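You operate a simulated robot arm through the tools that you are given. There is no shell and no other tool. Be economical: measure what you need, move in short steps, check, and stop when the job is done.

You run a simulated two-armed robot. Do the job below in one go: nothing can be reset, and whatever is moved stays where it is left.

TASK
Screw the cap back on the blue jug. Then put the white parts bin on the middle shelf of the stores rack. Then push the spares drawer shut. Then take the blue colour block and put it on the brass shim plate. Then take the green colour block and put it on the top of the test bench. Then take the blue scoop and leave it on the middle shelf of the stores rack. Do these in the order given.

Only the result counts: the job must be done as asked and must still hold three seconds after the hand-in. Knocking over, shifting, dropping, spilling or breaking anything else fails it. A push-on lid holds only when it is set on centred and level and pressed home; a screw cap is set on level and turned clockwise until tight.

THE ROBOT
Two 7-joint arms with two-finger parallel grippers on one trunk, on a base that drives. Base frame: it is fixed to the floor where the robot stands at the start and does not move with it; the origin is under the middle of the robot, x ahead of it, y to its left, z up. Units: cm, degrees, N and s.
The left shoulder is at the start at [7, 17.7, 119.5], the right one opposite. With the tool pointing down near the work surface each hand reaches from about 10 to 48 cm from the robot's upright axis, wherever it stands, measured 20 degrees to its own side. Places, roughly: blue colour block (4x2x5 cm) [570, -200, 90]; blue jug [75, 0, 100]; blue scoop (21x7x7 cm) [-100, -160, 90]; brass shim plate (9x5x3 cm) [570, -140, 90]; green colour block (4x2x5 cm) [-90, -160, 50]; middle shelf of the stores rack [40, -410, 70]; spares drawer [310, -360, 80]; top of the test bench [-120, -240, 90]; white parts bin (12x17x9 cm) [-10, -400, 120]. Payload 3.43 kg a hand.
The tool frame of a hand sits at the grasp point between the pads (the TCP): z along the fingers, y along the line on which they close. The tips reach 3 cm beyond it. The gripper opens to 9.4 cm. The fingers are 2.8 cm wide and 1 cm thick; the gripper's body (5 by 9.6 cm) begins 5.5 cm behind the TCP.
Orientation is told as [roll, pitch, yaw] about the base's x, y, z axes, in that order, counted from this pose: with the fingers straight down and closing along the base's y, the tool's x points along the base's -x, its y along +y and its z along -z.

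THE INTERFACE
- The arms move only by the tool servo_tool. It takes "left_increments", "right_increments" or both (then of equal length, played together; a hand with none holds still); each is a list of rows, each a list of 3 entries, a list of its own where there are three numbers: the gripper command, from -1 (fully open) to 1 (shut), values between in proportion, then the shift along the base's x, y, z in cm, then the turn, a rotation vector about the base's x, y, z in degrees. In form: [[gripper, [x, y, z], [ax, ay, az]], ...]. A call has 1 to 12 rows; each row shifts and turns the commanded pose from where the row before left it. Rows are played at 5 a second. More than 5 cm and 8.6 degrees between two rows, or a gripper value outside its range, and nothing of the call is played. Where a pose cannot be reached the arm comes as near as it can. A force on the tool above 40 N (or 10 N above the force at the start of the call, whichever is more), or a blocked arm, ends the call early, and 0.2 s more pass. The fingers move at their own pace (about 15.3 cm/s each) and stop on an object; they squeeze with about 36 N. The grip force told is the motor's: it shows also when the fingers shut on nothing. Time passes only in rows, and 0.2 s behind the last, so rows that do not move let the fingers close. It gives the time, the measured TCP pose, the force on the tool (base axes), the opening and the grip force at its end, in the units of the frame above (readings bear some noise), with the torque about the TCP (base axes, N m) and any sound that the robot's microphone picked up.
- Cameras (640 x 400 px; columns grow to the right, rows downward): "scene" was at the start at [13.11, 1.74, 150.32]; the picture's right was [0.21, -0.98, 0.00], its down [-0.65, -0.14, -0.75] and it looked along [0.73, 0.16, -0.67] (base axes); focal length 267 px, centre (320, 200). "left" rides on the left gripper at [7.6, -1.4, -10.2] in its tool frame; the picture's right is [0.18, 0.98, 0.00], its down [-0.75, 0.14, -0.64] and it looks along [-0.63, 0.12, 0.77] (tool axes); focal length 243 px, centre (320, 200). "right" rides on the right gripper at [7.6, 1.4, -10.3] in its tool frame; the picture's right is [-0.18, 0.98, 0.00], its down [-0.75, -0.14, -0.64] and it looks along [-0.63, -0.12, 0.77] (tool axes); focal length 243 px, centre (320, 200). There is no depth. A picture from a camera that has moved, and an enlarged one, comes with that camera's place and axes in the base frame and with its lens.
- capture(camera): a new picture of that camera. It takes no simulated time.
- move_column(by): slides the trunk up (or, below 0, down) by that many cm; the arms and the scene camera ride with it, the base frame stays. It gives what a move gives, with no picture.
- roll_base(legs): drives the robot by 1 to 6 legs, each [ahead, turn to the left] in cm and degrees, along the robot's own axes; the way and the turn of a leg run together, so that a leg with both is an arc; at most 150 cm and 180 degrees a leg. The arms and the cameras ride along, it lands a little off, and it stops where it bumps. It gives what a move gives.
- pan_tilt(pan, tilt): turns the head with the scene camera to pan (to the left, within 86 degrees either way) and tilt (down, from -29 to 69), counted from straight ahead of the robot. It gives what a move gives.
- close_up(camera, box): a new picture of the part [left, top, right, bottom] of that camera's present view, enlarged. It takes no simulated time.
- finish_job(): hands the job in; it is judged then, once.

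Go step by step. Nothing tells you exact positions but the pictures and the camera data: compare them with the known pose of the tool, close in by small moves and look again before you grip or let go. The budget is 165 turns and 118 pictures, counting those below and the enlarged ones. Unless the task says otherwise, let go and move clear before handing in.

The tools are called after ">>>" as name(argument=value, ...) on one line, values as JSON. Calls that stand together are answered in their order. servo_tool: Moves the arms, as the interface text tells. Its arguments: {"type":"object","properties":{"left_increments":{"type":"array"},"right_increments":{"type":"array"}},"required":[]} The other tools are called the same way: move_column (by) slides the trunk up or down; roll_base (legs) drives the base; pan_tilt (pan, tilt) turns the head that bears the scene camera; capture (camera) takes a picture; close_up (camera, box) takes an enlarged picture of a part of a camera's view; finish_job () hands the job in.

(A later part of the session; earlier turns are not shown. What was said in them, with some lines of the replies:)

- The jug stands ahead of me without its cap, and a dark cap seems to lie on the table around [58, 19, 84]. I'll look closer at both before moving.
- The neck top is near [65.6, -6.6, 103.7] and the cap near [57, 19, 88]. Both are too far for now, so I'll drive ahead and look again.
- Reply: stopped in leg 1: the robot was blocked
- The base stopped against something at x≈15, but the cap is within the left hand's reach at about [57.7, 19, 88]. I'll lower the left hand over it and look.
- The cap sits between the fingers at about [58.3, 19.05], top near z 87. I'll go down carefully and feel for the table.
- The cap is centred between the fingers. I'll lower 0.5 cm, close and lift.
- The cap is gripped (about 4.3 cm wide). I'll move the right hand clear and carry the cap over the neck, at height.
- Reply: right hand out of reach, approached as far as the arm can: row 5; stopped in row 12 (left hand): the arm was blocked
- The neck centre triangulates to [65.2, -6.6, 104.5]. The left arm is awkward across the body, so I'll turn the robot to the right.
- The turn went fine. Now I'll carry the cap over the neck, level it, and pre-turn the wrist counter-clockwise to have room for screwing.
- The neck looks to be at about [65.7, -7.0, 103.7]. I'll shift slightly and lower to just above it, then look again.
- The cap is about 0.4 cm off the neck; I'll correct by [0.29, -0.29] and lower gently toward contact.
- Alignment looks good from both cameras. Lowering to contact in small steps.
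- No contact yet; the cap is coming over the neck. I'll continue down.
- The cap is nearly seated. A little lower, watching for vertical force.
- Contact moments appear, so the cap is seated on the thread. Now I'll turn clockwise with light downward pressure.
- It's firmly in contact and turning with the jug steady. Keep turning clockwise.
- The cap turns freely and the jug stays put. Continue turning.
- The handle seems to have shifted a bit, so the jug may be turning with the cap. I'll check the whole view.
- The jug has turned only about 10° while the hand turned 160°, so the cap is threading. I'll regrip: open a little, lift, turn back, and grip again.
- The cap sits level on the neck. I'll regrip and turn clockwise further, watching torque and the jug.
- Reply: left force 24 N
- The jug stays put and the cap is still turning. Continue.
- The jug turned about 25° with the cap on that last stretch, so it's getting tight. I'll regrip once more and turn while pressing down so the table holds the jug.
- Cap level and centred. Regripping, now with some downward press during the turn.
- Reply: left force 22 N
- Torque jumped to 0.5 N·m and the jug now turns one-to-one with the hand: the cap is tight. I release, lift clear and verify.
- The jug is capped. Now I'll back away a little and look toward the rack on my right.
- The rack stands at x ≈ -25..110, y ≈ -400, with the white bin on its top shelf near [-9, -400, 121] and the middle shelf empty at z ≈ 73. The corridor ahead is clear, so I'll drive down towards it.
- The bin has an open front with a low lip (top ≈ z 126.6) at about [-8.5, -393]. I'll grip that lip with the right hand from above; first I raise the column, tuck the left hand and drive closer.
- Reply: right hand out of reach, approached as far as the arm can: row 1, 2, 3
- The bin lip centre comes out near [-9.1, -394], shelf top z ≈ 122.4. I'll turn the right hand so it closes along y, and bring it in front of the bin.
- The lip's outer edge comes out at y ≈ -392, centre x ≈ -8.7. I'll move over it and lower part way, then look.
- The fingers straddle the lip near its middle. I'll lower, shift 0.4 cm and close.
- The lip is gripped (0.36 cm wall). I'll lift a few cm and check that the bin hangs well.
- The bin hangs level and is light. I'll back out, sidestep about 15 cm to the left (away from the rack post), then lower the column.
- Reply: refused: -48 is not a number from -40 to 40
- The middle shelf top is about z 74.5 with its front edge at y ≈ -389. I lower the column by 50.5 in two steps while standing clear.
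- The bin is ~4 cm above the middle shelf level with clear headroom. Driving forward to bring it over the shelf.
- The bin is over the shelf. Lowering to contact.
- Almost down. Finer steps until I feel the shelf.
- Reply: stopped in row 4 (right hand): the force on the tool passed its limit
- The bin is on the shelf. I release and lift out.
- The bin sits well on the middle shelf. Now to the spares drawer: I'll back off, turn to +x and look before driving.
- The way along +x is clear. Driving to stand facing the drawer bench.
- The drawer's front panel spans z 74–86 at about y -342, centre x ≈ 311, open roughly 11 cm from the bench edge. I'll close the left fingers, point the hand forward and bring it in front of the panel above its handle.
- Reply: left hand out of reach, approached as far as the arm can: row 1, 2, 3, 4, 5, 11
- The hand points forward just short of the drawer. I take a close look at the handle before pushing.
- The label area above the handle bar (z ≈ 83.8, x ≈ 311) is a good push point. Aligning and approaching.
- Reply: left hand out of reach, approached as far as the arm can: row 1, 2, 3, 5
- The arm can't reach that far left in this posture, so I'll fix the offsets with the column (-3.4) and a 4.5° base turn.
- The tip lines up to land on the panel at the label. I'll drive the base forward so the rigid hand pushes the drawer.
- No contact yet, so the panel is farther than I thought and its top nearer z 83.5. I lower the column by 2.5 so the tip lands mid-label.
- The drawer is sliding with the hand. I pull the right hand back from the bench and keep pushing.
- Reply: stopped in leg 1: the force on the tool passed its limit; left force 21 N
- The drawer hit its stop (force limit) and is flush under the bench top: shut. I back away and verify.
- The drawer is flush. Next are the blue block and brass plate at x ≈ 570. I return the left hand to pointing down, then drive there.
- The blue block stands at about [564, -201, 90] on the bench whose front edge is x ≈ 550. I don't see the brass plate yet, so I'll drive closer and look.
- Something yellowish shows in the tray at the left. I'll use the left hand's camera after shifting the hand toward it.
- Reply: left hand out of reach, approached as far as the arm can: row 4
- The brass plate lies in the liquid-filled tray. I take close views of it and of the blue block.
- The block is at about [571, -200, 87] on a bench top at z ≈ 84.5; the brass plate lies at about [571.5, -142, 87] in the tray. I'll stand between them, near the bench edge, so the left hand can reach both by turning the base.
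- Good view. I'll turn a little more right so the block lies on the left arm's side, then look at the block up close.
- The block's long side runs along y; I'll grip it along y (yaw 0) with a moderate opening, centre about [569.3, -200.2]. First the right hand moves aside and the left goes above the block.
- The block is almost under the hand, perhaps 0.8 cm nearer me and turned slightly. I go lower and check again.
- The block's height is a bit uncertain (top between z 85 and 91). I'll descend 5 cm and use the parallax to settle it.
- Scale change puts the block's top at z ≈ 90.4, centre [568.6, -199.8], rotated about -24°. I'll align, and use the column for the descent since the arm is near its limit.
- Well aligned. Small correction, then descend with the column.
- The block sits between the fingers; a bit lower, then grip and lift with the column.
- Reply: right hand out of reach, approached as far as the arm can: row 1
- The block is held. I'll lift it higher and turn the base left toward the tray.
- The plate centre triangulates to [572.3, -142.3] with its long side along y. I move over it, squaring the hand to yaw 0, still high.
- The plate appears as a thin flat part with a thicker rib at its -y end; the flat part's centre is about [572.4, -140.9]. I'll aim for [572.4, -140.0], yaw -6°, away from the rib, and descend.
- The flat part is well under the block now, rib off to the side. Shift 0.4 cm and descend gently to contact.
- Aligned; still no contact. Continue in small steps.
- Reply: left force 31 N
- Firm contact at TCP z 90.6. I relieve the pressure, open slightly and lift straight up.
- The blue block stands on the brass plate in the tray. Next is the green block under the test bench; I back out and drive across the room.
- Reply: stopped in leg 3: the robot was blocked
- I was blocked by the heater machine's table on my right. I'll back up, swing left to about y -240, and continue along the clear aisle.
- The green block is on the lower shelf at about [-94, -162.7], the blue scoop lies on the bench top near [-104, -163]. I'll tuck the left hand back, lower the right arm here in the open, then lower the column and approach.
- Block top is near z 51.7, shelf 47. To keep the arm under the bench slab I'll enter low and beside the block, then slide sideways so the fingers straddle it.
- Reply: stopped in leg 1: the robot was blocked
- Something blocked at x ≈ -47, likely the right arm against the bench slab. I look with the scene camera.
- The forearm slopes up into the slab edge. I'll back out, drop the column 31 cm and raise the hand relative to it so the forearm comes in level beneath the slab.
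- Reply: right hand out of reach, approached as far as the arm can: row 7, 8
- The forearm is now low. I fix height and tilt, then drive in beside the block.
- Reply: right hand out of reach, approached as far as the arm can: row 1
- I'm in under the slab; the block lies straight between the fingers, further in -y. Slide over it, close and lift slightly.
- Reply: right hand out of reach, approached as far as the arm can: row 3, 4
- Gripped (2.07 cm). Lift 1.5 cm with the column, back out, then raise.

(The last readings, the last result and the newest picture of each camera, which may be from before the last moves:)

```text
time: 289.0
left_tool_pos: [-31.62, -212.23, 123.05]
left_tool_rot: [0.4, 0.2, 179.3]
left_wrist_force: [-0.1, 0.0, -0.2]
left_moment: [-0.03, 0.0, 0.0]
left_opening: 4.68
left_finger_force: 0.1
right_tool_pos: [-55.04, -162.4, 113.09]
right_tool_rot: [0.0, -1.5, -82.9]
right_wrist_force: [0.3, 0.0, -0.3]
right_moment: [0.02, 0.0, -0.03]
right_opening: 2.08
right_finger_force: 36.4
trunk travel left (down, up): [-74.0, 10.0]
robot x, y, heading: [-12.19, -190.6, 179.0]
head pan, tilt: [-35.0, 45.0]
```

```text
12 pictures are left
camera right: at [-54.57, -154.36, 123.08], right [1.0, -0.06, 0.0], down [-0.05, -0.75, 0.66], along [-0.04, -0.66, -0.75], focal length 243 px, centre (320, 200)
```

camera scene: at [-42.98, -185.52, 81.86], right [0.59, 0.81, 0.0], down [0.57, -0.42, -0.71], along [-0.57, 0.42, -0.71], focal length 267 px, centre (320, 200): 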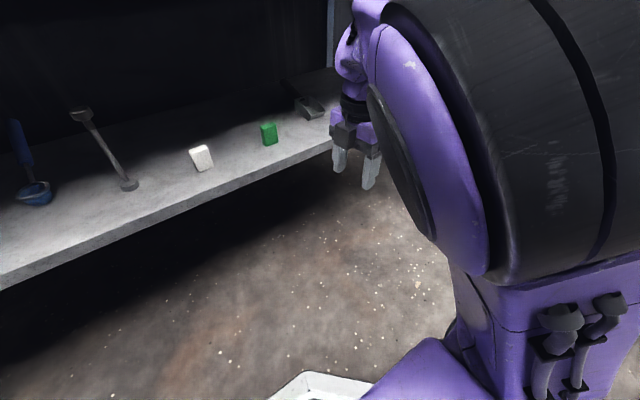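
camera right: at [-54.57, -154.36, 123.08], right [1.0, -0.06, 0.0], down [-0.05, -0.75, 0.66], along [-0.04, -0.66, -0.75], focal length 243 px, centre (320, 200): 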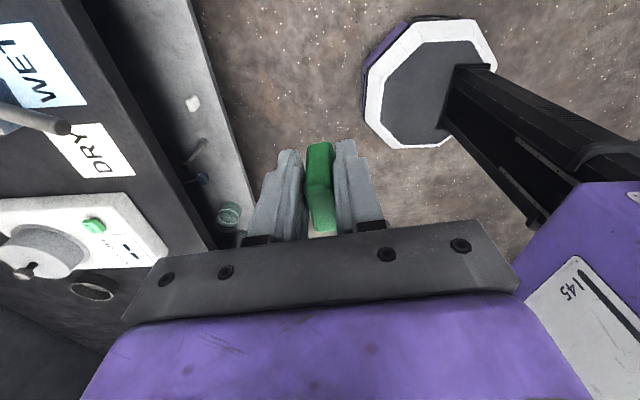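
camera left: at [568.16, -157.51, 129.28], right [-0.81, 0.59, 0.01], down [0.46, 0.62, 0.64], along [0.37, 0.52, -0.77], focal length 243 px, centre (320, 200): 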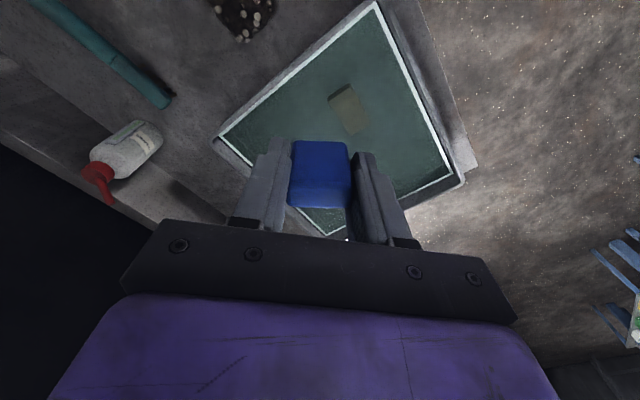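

The block is securely held. Free bench-top space lies at about [-92.5, -149.5], between the WET card and the towel. I'll shift the base to bring the hand there, staying high.

>>> roll_base(legs=[[0, -20], [36, 0], [0, 20]])

>>> pan_tilt(pan=-30, tilt=45)

>>> capture(camera="scene")

```text
time: 293.5
left_tool_pos: [-64.59, -199.76, 122.91]
left_tool_rot: [0.4, 0.2, -179.7]
left_wrist_force: [0.4, 0.1, 0.9]
left_moment: [0.01, 0.03, -0.01]
left_opening: 4.7
left_finger_force: 0.1
right_tool_pos: [-88.85, -150.23, 113.05]
right_tool_rot: [0.0, -1.5, -82.0]
right_wrist_force: [0.6, 0.0, 0.1]
right_moment: [-0.01, -0.02, 0.02]
right_opening: 2.11
right_finger_force: 36.0
trunk travel left (down, up): [-74.0, 10.0]
robot x, y, heading: [-45.31, -178.34, 179.8]
head pan, tilt: [-35.0, 45.0]
```

```text
time: 294.2
left_tool_pos: [-64.6, -199.87, 122.99]
left_tool_rot: [0.3, 0.3, -179.6]
left_wrist_force: [0.1, -0.2, 0.2]
left_moment: [0.03, 0.03, 0.02]
left_opening: 4.71
left_finger_force: 0.1
right_tool_pos: [-88.74, -150.21, 113.02]
right_tool_rot: [0.0, -1.6, -81.9]
right_wrist_force: [0.2, 0.2, 0.0]
right_moment: [0.0, 0.05, 0.04]
right_opening: 2.08
right_finger_force: 36.2
trunk travel left (down, up): [-74.0, 10.0]
robot x, y, heading: [-45.35, -178.25, 179.7]
head pan, tilt: [-30.0, 45.0]
```

```text
11 pictures are left
camera scene: at [-57.45, -174.04, 146.36], right [0.5, 0.86, 0.0], down [0.61, -0.36, -0.71], along [-0.61, 0.36, -0.71], focal length 267 px, centre (320, 200)
```

scene: 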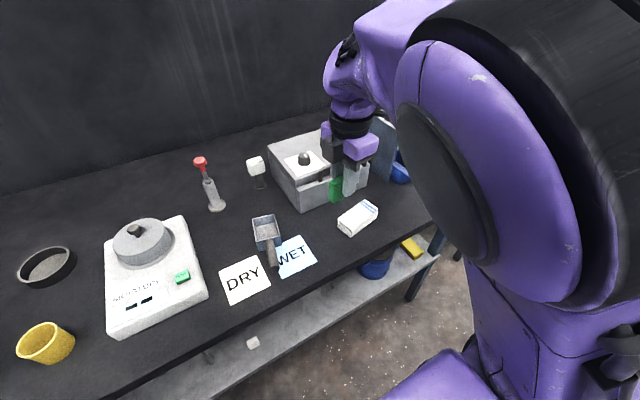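

Target spot [-92.5, -149.3] is free. Moving above it and descending.

>>> servo_tool(right_increments=[[1, [-1.9, 0.5, -1], [0, 0, 0]], [1, [-1.9, 0.4, -2], [0, 0, 0]], [1, [0, 0, -4], [0, 0, 0]], [1, [0, 0, -4], [0, 0, 0]], [1, [0, 0, -4], [0, 0, 0]], [1, [0, 0, -3], [0, 0, 0]], [1, [0, 0, -2], [0, 0, 0]], [1, [0, 0, -1.5], [0, 0, 0]], [1, [0, 0, 0], [0, 0, 0]]])

>>> capture(camera="right")

```text
time: 296.2
left_tool_pos: [-64.57, -199.87, 123.11]
left_tool_rot: [0.4, 0.2, -179.6]
left_wrist_force: [-0.7, 0.2, -0.6]
left_moment: [-0.02, 0.0, -0.04]
left_opening: 4.71
left_finger_force: 0.2
right_tool_pos: [-92.51, -149.45, 91.57]
right_tool_rot: [-0.1, -1.4, -82.0]
right_wrist_force: [1.0, -0.6, 0.0]
right_moment: [0.03, -0.02, -0.02]
right_opening: 2.06
right_finger_force: 36.5
trunk travel left (down, up): [-74.0, 10.0]
robot x, y, heading: [-45.05, -178.27, 179.8]
head pan, tilt: [-30.0, 45.0]
```

```text
10 pictures are left
camera right: at [-92.12, -141.48, 101.55], right [1.0, -0.05, 0.0], down [-0.04, -0.75, 0.66], along [-0.03, -0.66, -0.75], focal length 243 px, centre (320, 200)
```

right: 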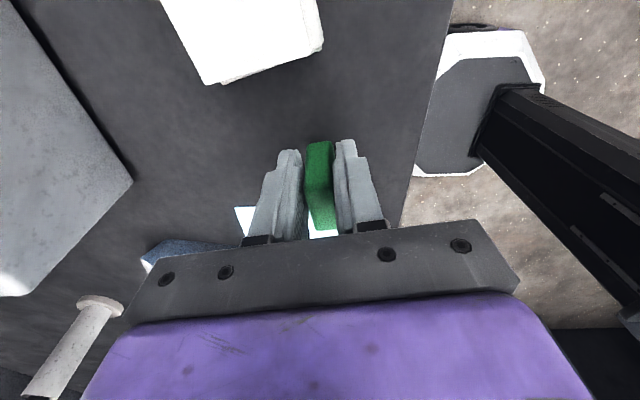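

Clear around the block. Final lowering to contact.

>>> servo_tool(right_increments=[[1, [0, 0, -1], [0, 0, 0]], [1, [0, 0, -0.6], [0, 0, 0]], [1, [0, 0, -0.4], [0, 0, 0]], [1, [0, 0, -0.3], [0, 0, 0]], [1, [0, 0, -0.2], [0, 0, 0]], [1, [0, 0, -0.2], [0, 0, 0]], [1, [0, 0, -0.2], [0, 0, 0]], [1, [0, 0, 0], [0, 0, 0]]])

```text
time: 297.8
left_tool_pos: [-64.35, -199.96, 123.03]
left_tool_rot: [0.3, 0.0, -179.7]
left_wrist_force: [0.0, 0.2, 0.1]
left_moment: [0.04, -0.02, 0.01]
left_opening: 4.69
left_finger_force: 0.0
right_tool_pos: [-92.5, -149.66, 89.01]
right_tool_rot: [-0.3, -1.3, -81.9]
right_wrist_force: [7.4, -2.6, 21.5]
right_moment: [-0.01, -0.46, -0.03]
right_opening: 2.09
right_finger_force: 36.2
trunk travel left (down, up): [-74.0, 10.0]
robot x, y, heading: [-45.06, -178.07, 179.8]
head pan, tilt: [-30.0, 45.0]
stopped in row 8 (right hand): the force on the tool passed its limit (the readings are from after the stop); the commanded pose is now the measured one
```

Contact. Release and lift straight up; check.

>>> servo_tool(right_increments=[[1, [0, 0, 0.15], [0, 0, 0]], [0.4, [0, 0, 0], [0, 0, 0]], [0.2, [0, 0, 0], [0, 0, 0]], [0.2, [0, 0, 1], [0, 0, 0]], [0.2, [0, 0, 3], [0, 0, 0]], [0.2, [0, 0, 4], [0, 0, 0]], [0.2, [0, 0, 4], [0, 0, 0]], [0.2, [0, 0, 4], [0, 0, 0]], [0.2, [0, 0, 4], [0, 0, 0]], [0.2, [0, 0, 4], [0, 0, 0]], [0.2, [0, 0, 0], [0, 0, 0]]])

>>> capture(camera="scene")

```text
time: 300.2
left_tool_pos: [-64.6, -199.87, 123.0]
left_tool_rot: [0.3, 0.2, -179.8]
left_wrist_force: [-0.2, -0.9, 1.0]
left_moment: [-0.02, -0.01, -0.02]
left_opening: 4.69
left_finger_force: 0.1
right_tool_pos: [-92.69, -149.51, 113.05]
right_tool_rot: [-0.2, -1.4, -82.0]
right_wrist_force: [-0.9, -0.7, -0.1]
right_moment: [0.02, -0.04, 0.02]
right_opening: 3.76
right_finger_force: 0.1
trunk travel left (down, up): [-74.0, 10.0]
robot x, y, heading: [-45.18, -178.53, 179.5]
head pan, tilt: [-30.0, 45.0]
```

```text
9 pictures are left
camera scene: at [-57.5, -174.0, 146.35], right [0.5, 0.86, 0.0], down [0.61, -0.36, -0.71], along [-0.61, 0.36, -0.71], focal length 267 px, centre (320, 200)
```

scene: 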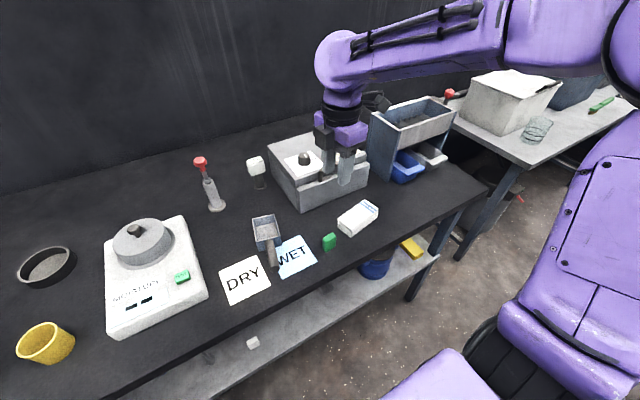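

The green block stands on the bench top. Now a close look at the blue scoop.

>>> close_up(camera="scene", box=[215, 200, 335, 275])

```text
5.33 times, centred on (275, 238) of scene
camera zoom: at [-57.5, -174.0, 146.35], right [0.5, 0.86, 0.0], down [0.61, -0.36, -0.71], along [-0.61, 0.36, -0.71], focal length 1425 px, centre (560, 0)
```

zoom: 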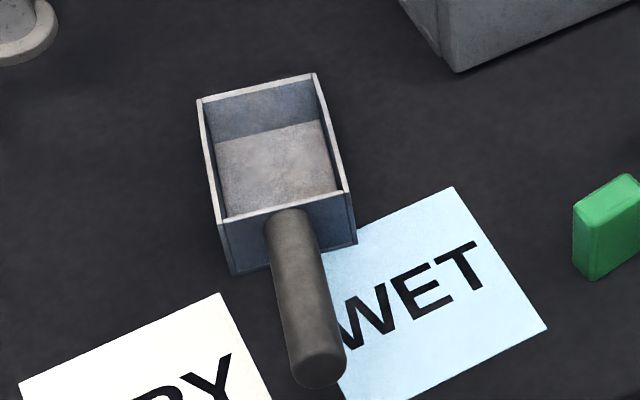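

The scoop's handle points toward me, sloping slightly up from about [-99, -164.3, 90] to [-90, -166.5, 92.4]. I'll turn the right hand across it (yaw ≈ 166.5°) and bring it above the handle near the pan.

>>> roll_base(legs=[[6, 0]])

>>> servo_tool(right_increments=[[-0.2, [0.2, -1.3, 0], [0, 0, -8]], [-0.2, [0.2, -1.3, 0], [0, 0, -8]], [-0.2, [0.2, -1.3, 0], [0, 0, -8]], [-0.2, [0.2, -1.3, 0], [0, 0, -8]], [-0.2, [0.2, -1.3, 0], [0, 0, -8]], [-0.2, [0.2, -1.3, 0], [0, 0, -8]], [-0.2, [0.2, -1.3, 0], [0, 0, -8]], [-0.2, [0.2, -1.3, 0], [0, 0, -8]], [-0.2, [0.2, -1.3, 0], [0, 0, -8]], [-0.2, [0.2, -1.3, 0], [0, 0, -8]], [-0.2, [0.2, -1.3, 0], [0, 0, -8]], [-0.2, [0, -1.2, 0], [0, 0, -8]]])

>>> servo_tool(right_increments=[[-0.2, [0, 0, -2], [1.5, 0, -8]], [-0.2, [0, 0, -3], [0, 0, -7.5]], [-0.2, [0, 0, -3], [0, 0, 0]], [-0.2, [0, 0, 0], [0, 0, 0]]])

>>> capture(camera="right")

```text
time: 301.2
left_tool_pos: [-70.11, -199.82, 123.11]
left_tool_rot: [0.3, -0.1, -179.8]
left_wrist_force: [0.6, 0.6, -0.3]
left_moment: [-0.03, -0.01, -0.01]
left_opening: 4.71
left_finger_force: 0.0
right_tool_pos: [-98.17, -149.39, 113.3]
right_tool_rot: [-0.6, -1.4, -82.0]
right_wrist_force: [0.7, 0.5, -0.3]
right_moment: [-0.03, 0.03, -0.02]
right_opening: 3.77
right_finger_force: 0.0
trunk travel left (down, up): [-74.0, 10.0]
robot x, y, heading: [-51.2, -177.84, 179.8]
head pan, tilt: [-30.0, 45.0]
```

```text
time: 303.8
left_tool_pos: [-70.56, -199.86, 123.0]
left_tool_rot: [0.4, 0.2, -179.8]
left_wrist_force: [-0.2, 0.7, -0.1]
left_moment: [0.0, -0.03, 0.0]
left_opening: 4.73
left_finger_force: 0.1
right_tool_pos: [-96.41, -164.89, 113.09]
right_tool_rot: [-0.3, -1.4, -178.1]
right_wrist_force: [0.4, 0.7, -0.2]
right_moment: [0.0, -0.02, -0.01]
right_opening: 5.66
right_finger_force: 0.1
trunk travel left (down, up): [-74.0, 10.0]
robot x, y, heading: [-51.53, -177.95, 179.5]
head pan, tilt: [-30.0, 45.0]
```

```text
time: 304.8
left_tool_pos: [-70.53, -199.74, 123.06]
left_tool_rot: [0.2, 0.2, -179.9]
left_wrist_force: [0.3, 0.4, -0.5]
left_moment: [0.0, 0.05, 0.02]
left_opening: 4.69
left_finger_force: 0.0
right_tool_pos: [-96.58, -164.96, 104.85]
right_tool_rot: [-1.7, -1.5, 166.6]
right_wrist_force: [0.1, -0.3, -0.6]
right_moment: [-0.01, -0.03, 0.01]
right_opening: 5.66
right_finger_force: 0.0
trunk travel left (down, up): [-74.0, 10.0]
robot x, y, heading: [-51.12, -178.25, 179.8]
head pan, tilt: [-30.0, 45.0]
```

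```text
7 pictures are left
camera right: at [-89.23, -168.49, 114.95], right [-0.41, -0.91, -0.02], down [-0.69, 0.29, 0.67], along [-0.6, 0.29, -0.75], focal length 243 px, centre (320, 200)
```

right: 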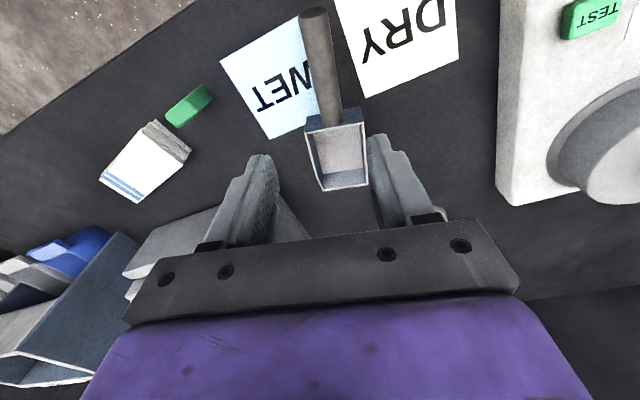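

Everything agrees with the earlier estimate; handle direction matches the hand's yaw. I level the hand, lower over the handle and close.

>>> servo_tool(right_increments=[[-0.2, [0, -0.4, -3], [-2, -1.07, 0]], [-0.2, [0, 0, -4], [0, 0, 0]], [-0.2, [0, 0, -3.5], [0, 0, 0]], [-0.2, [0, 0, -2], [0, 0, 0]], [-0.2, [0, 0, -1.8], [0, 0, 0]], [-0.2, [0, 0, 0], [0, 0, 0]], [1, [0, 0, 0], [0, 0, 0]], [1, [0, 0, 0], [0, 0, 0]], [1, [0, 0, 0], [0, 0, 0]]])

>>> capture(camera="right")

```text
time: 306.8
left_tool_pos: [-70.67, -199.73, 122.97]
left_tool_rot: [0.5, 0.2, -179.8]
left_wrist_force: [0.3, -0.6, -0.4]
left_moment: [0.01, 0.01, -0.02]
left_opening: 4.71
left_finger_force: 0.1
right_tool_pos: [-96.74, -165.24, 90.53]
right_tool_rot: [0.0, 0.0, 166.5]
right_wrist_force: [0.3, 0.4, 0.0]
right_moment: [-0.02, -0.08, 0.0]
right_opening: 2.75
right_finger_force: 35.4
trunk travel left (down, up): [-74.0, 10.0]
robot x, y, heading: [-51.55, -178.24, 179.7]
head pan, tilt: [-30.0, 45.0]
```

```text
6 pictures are left
camera right: at [-89.5, -168.36, 100.82], right [-0.41, -0.91, 0.0], down [-0.7, 0.31, 0.64], along [-0.59, 0.26, -0.77], focal length 243 px, centre (320, 200)
```

right: 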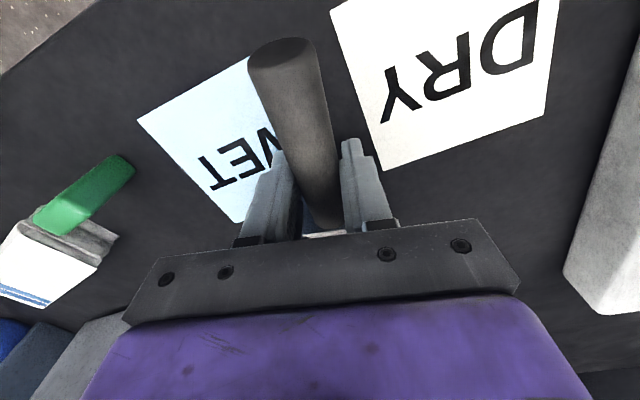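

The handle is gripped (2.75 cm). Lift gently and check forces and view.

>>> servo_tool(right_increments=[[1, [0, 0, 1], [0, 0, 0]], [1, [0, 0, 2], [0, 0, 0]], [1, [0, 0, 3], [0, 0, 0]], [1, [0, 0, 4], [0, 0, 0]], [1, [0, 0, 4], [0, 0, 0]], [1, [0, 0, 4], [0, 0, 0]], [1, [0, 0, 0], [0, 0, 0]]])

>>> capture(camera="scene")

```text
time: 308.4
left_tool_pos: [-70.65, -199.78, 123.0]
left_tool_rot: [0.4, 0.2, -179.8]
left_wrist_force: [-0.9, -0.9, 0.1]
left_moment: [-0.01, -0.03, 0.02]
left_opening: 4.7
left_finger_force: 0.0
right_tool_pos: [-96.65, -165.36, 108.79]
right_tool_rot: [-0.1, 0.2, 166.5]
right_wrist_force: [0.4, 0.0, -1.7]
right_moment: [0.0, -0.1, -0.01]
right_opening: 2.71
right_finger_force: 36.0
trunk travel left (down, up): [-74.0, 10.0]
robot x, y, heading: [-51.04, -178.19, 179.7]
head pan, tilt: [-30.0, 45.0]
```

```text
5 pictures are left
camera scene: at [-63.52, -173.98, 146.35], right [0.5, 0.86, 0.0], down [0.61, -0.36, -0.71], along [-0.61, 0.36, -0.71], focal length 267 px, centre (320, 200)
```

scene: 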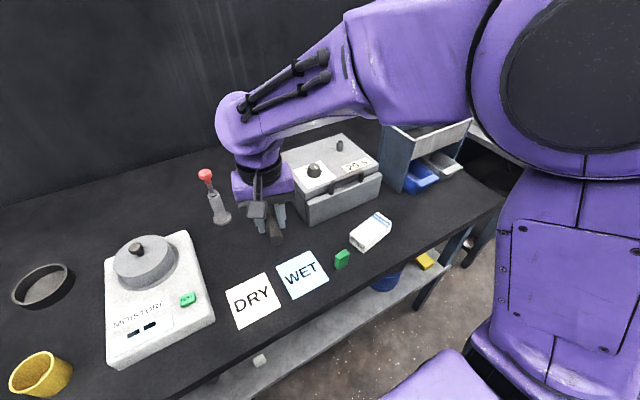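

The scoop hangs level (about 1.7 N). I raise it a bit, back away, turn to face the rack and drive toward a free part of the middle shelf (x ≈ 38).

>>> servo_tool(right_increments=[[1, [0, 0, 4], [0, 0, 0]], [1, [0, 0, 4], [0, 0, 0]], [1, [0, 0, 4], [0, 0, 0]], [1, [0, 0, 0], [0, 0, 0]]])

>>> roll_base(legs=[[-102, 0], [0, 90.3], [115, 0]])

>>> move_column(by=-35)

>>> pan_tilt(pan=0, tilt=25)

>>> capture(camera="scene")

```text
time: 309.4
left_tool_pos: [-70.68, -199.81, 123.04]
left_tool_rot: [0.4, 0.3, -179.9]
left_wrist_force: [0.2, -0.7, 0.6]
left_moment: [0.03, 0.01, -0.01]
left_opening: 4.72
left_finger_force: 0.0
right_tool_pos: [-96.52, -165.29, 120.7]
right_tool_rot: [0.1, 0.1, 166.6]
right_wrist_force: [0.0, 0.1, -1.5]
right_moment: [0.0, -0.11, -0.01]
right_opening: 2.72
right_finger_force: 36.2
trunk travel left (down, up): [-74.0, 10.0]
robot x, y, heading: [-51.26, -177.84, 179.8]
head pan, tilt: [-30.0, 45.0]
```

```text
time: 323.8
left_tool_pos: [67.63, -313.44, 123.04]
left_tool_rot: [0.4, 0.2, -91.4]
left_wrist_force: [0.1, -1.6, -0.7]
left_moment: [0.01, -0.05, -0.02]
left_opening: 4.7
left_finger_force: 0.0
right_tool_pos: [32.22, -338.47, 120.54]
right_tool_rot: [0.0, 0.0, -105.1]
right_wrist_force: [-0.3, -0.3, -0.6]
right_moment: [0.09, -0.03, -0.01]
right_opening: 2.72
right_finger_force: 36.3
trunk travel left (down, up): [-74.0, 10.0]
robot x, y, heading: [46.35, -293.78, -91.9]
head pan, tilt: [-30.0, 45.0]
```

```text
time: 327.3
left_tool_pos: [67.45, -313.58, 88.02]
left_tool_rot: [0.4, 0.2, -91.4]
left_wrist_force: [-0.7, 0.0, 0.7]
left_moment: [-0.01, -0.04, 0.0]
left_opening: 4.71
left_finger_force: 0.0
right_tool_pos: [32.1, -338.53, 85.67]
right_tool_rot: [0.0, 0.0, -105.1]
right_wrist_force: [-0.2, 0.2, -1.7]
right_moment: [0.06, 0.0, -0.03]
right_opening: 2.71
right_finger_force: 35.7
trunk travel left (down, up): [-39.0, 45.0]
robot x, y, heading: [45.97, -293.71, -91.8]
head pan, tilt: [-30.0, 45.0]
```

```text
time: 328.2
left_tool_pos: [67.51, -313.5, 88.06]
left_tool_rot: [0.5, 0.2, -91.5]
left_wrist_force: [-0.3, 0.7, -0.2]
left_moment: [0.01, -0.02, 0.04]
left_opening: 4.71
left_finger_force: 0.1
right_tool_pos: [32.21, -338.54, 85.6]
right_tool_rot: [0.0, 0.1, -105.0]
right_wrist_force: [0.2, 0.1, -1.7]
right_moment: [0.07, 0.0, 0.0]
right_opening: 2.73
right_finger_force: 35.7
trunk travel left (down, up): [-39.0, 45.0]
robot x, y, heading: [46.36, -293.83, -92.0]
head pan, tilt: [0.0, 25.0]
```

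```text
4 pictures are left
camera scene: at [45.76, -307.95, 114.41], right [-1.0, 0.03, 0.0], down [0.01, 0.42, -0.91], along [-0.03, -0.91, -0.42], focal length 267 px, centre (320, 200)
```

scene: 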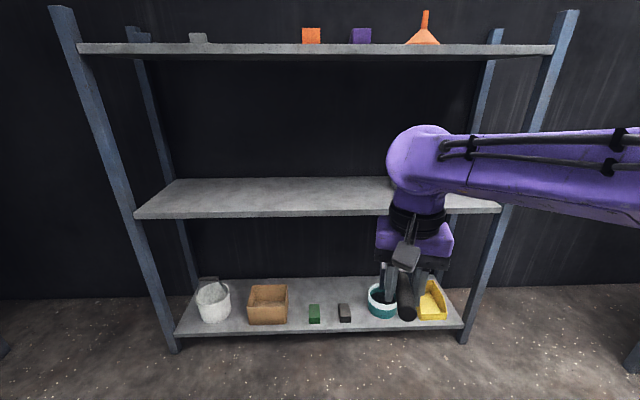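

Clear. Lower 4 cm more and drive in until the hand is at y ≈ -397.

>>> move_column(by=-4)

>>> roll_base(legs=[[0, 2], [40, 0], [18, 0]])

>>> capture(camera="scene")

```text
time: 329.0
left_tool_pos: [67.53, -313.56, 84.21]
left_tool_rot: [0.3, 0.2, -91.5]
left_wrist_force: [0.3, 1.0, 0.9]
left_moment: [0.02, 0.0, 0.01]
left_opening: 4.69
left_finger_force: 0.0
right_tool_pos: [32.26, -338.58, 81.74]
right_tool_rot: [0.0, 0.1, -105.1]
right_wrist_force: [0.6, 0.5, -1.0]
right_moment: [0.08, -0.05, 0.02]
right_opening: 2.72
right_finger_force: 35.7
trunk travel left (down, up): [-35.0, 49.0]
robot x, y, heading: [46.44, -293.63, -91.8]
head pan, tilt: [0.0, 25.0]
```

```text
time: 333.0
left_tool_pos: [68.05, -371.18, 84.0]
left_tool_rot: [0.4, 0.2, -89.7]
left_wrist_force: [0.2, -0.9, 0.3]
left_moment: [0.02, 0.0, 0.02]
left_opening: 4.72
left_finger_force: 0.0
right_tool_pos: [33.54, -397.2, 81.62]
right_tool_rot: [0.0, 0.1, -103.4]
right_wrist_force: [-0.2, -0.4, -1.7]
right_moment: [0.11, 0.0, -0.03]
right_opening: 2.68
right_finger_force: 35.9
trunk travel left (down, up): [-35.0, 49.0]
robot x, y, heading: [46.16, -351.79, -90.1]
head pan, tilt: [0.0, 25.0]
```

```text
3 pictures are left
camera scene: at [46.19, -366.29, 110.4], right [-1.0, 0.0, 0.0], down [0.0, 0.42, -0.91], along [0.0, -0.91, -0.42], focal length 267 px, centre (320, 200)
```

scene: 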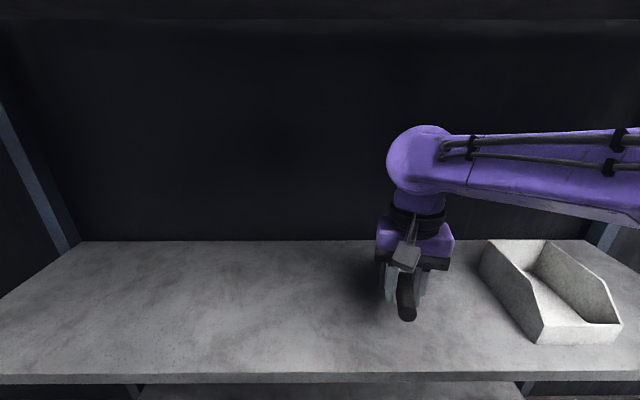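

The scoop is over the shelf, clear of the bin. Lowering gently to contact.

>>> servo_tool(right_increments=[[1, [0, 0, -1.5], [0, 0, 0]], [1, [0, 0, -1], [0, 0, 0]], [1, [0, 0, -0.5], [0, 0, 0]], [1, [0, 0, -0.3], [0, 0, 0]], [1, [0, 0, -0.3], [0, 0, 0]], [1, [0, 0, -0.2], [0, 0, 0]], [1, [0, 0, -0.2], [0, 0, 0]], [1, [0, 0, 0], [0, 0, 0]]])

```text
time: 334.8
left_tool_pos: [68.1, -371.15, 83.95]
left_tool_rot: [0.4, 0.2, -89.6]
left_wrist_force: [-0.4, -0.6, -0.8]
left_moment: [0.02, 0.05, 0.0]
left_opening: 4.67
left_finger_force: 0.1
right_tool_pos: [33.51, -397.15, 77.76]
right_tool_rot: [0.0, 0.1, -103.4]
right_wrist_force: [1.0, 0.2, -1.1]
right_moment: [0.12, -0.05, -0.03]
right_opening: 2.72
right_finger_force: 36.2
trunk travel left (down, up): [-35.0, 49.0]
robot x, y, heading: [46.43, -352.05, -90.2]
head pan, tilt: [0.0, 25.0]
```

>>> servo_tool(right_increments=[[1, [0, 0, -0.2], [0, 0, 0]], [1, [0, 0, -0.2], [0, 0, 0]], [1, [0, 0, -0.2], [0, 0, 0]], [1, [0, 0, 0], [0, 0, 0]]])

```text
time: 335.8
left_tool_pos: [68.11, -371.1, 84.05]
left_tool_rot: [0.4, 0.2, -89.8]
left_wrist_force: [-0.4, 0.0, -0.3]
left_moment: [0.0, -0.01, 0.0]
left_opening: 4.71
left_finger_force: 0.1
right_tool_pos: [33.6, -397.08, 77.04]
right_tool_rot: [0.0, 0.0, -103.4]
right_wrist_force: [0.0, -1.1, -1.9]
right_moment: [0.07, 0.04, 0.0]
right_opening: 2.72
right_finger_force: 36.0
trunk travel left (down, up): [-35.0, 49.0]
robot x, y, heading: [46.32, -352.08, -90.4]
head pan, tilt: [0.0, 25.0]
```

>>> servo_tool(right_increments=[[1, [0, 0, -0.2], [0, 0, 0]], [1, [0, 0, -0.2], [0, 0, 0]], [1, [0, 0, 0], [0, 0, 0]]])

```text
time: 336.6
left_tool_pos: [68.12, -371.08, 84.04]
left_tool_rot: [0.2, 0.2, -89.7]
left_wrist_force: [0.4, 0.1, 0.8]
left_moment: [0.01, 0.01, -0.03]
left_opening: 4.71
left_finger_force: 0.0
right_tool_pos: [33.51, -397.2, 76.77]
right_tool_rot: [0.1, -0.1, -103.3]
right_wrist_force: [0.1, -0.2, 7.8]
right_moment: [-0.97, 0.2, 0.01]
right_opening: 2.74
right_finger_force: 36.8
trunk travel left (down, up): [-35.0, 49.0]
robot x, y, heading: [45.9, -351.85, -90.0]
head pan, tilt: [0.0, 25.0]
```

Contact with the shelf. I release slowly and lift off.

>>> servo_tool(right_increments=[[0.3, [0, 0, 0], [0, 0, 0]], [0.0, [0, 0, 0], [0, 0, 0]], [-0.2, [0, 0, 0], [0, 0, 0]], [-0.2, [0, 0, 2], [0, 0, 0]], [-0.2, [0, 0, 3], [0, 0, 0]], [-0.2, [0, 0, 3], [0, 0, 0]], [-0.2, [0, 0, 2], [0, 0, 0]], [-0.2, [0, 0, 0], [0, 0, 0]]])

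>>> roll_base(legs=[[-40, 0]])

>>> capture(camera="scene")

```text
time: 338.4
left_tool_pos: [68.12, -371.17, 83.99]
left_tool_rot: [0.3, 0.2, -89.7]
left_wrist_force: [-0.2, 0.1, -0.1]
left_moment: [0.01, 0.0, 0.02]
left_opening: 4.7
left_finger_force: 0.1
right_tool_pos: [33.62, -397.12, 86.57]
right_tool_rot: [0.1, 0.0, -103.4]
right_wrist_force: [0.3, 0.5, 0.4]
right_moment: [-0.01, 0.03, 0.03]
right_opening: 5.64
right_finger_force: 0.0
trunk travel left (down, up): [-35.0, 49.0]
robot x, y, heading: [46.26, -352.14, -90.1]
head pan, tilt: [0.0, 25.0]
```

```text
time: 341.0
left_tool_pos: [68.25, -330.57, 84.06]
left_tool_rot: [0.3, 0.2, -90.1]
left_wrist_force: [0.0, 1.0, 1.2]
left_moment: [-0.02, 0.01, 0.0]
left_opening: 4.68
left_finger_force: 0.1
right_tool_pos: [33.55, -356.37, 86.72]
right_tool_rot: [0.0, -0.1, -103.7]
right_wrist_force: [-0.1, 0.4, 0.2]
right_moment: [-0.05, -0.03, 0.0]
right_opening: 5.63
right_finger_force: 0.2
trunk travel left (down, up): [-35.0, 49.0]
robot x, y, heading: [46.76, -311.36, -90.6]
head pan, tilt: [0.0, 25.0]
```

```text
2 pictures are left
camera scene: at [46.37, -325.42, 110.42], right [-1.0, 0.01, 0.0], down [0.0, 0.42, -0.91], along [-0.01, -0.91, -0.42], focal length 267 px, centre (320, 200)
```

scene: 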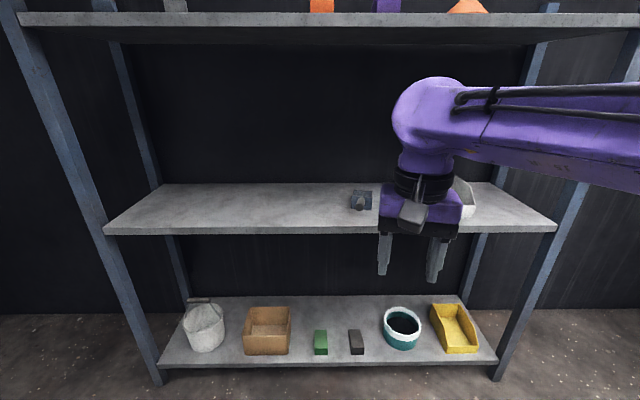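

The scoop and the bin both rest on the middle shelf, the other steps are done, and both hands are clear, so I hand the job in.

>>> finish_job()

```text
The job is handed in.
```

I did all six steps in the order given and handed the job in; I don't have the judge's verdict.

- **Blue jug:** the cap is set on level and turned clockwise until tight. As it tightened, the jug turned with it by roughly 60 degrees on the table.
- **White parts bin:** it sits on the middle shelf of the stores rack.
- **Spares drawer:** it is shut, pushed until it hit its stop.
- **Blue colour block:** it stands on the flat part of the brass shim plate, which lies in the liquid-filled tray.
- **Green colour block:** it stands on the test bench top, between the WET card and the towel.
- **Blue scoop:** it rests on the middle shelf of the stores rack, clear of the bin.

The robot was stopped by a bump three times: at the jug table, at the heater machine's table and at the test bench slab. I saw nothing knocked over or moved, but I did not check those spots closely afterwards.
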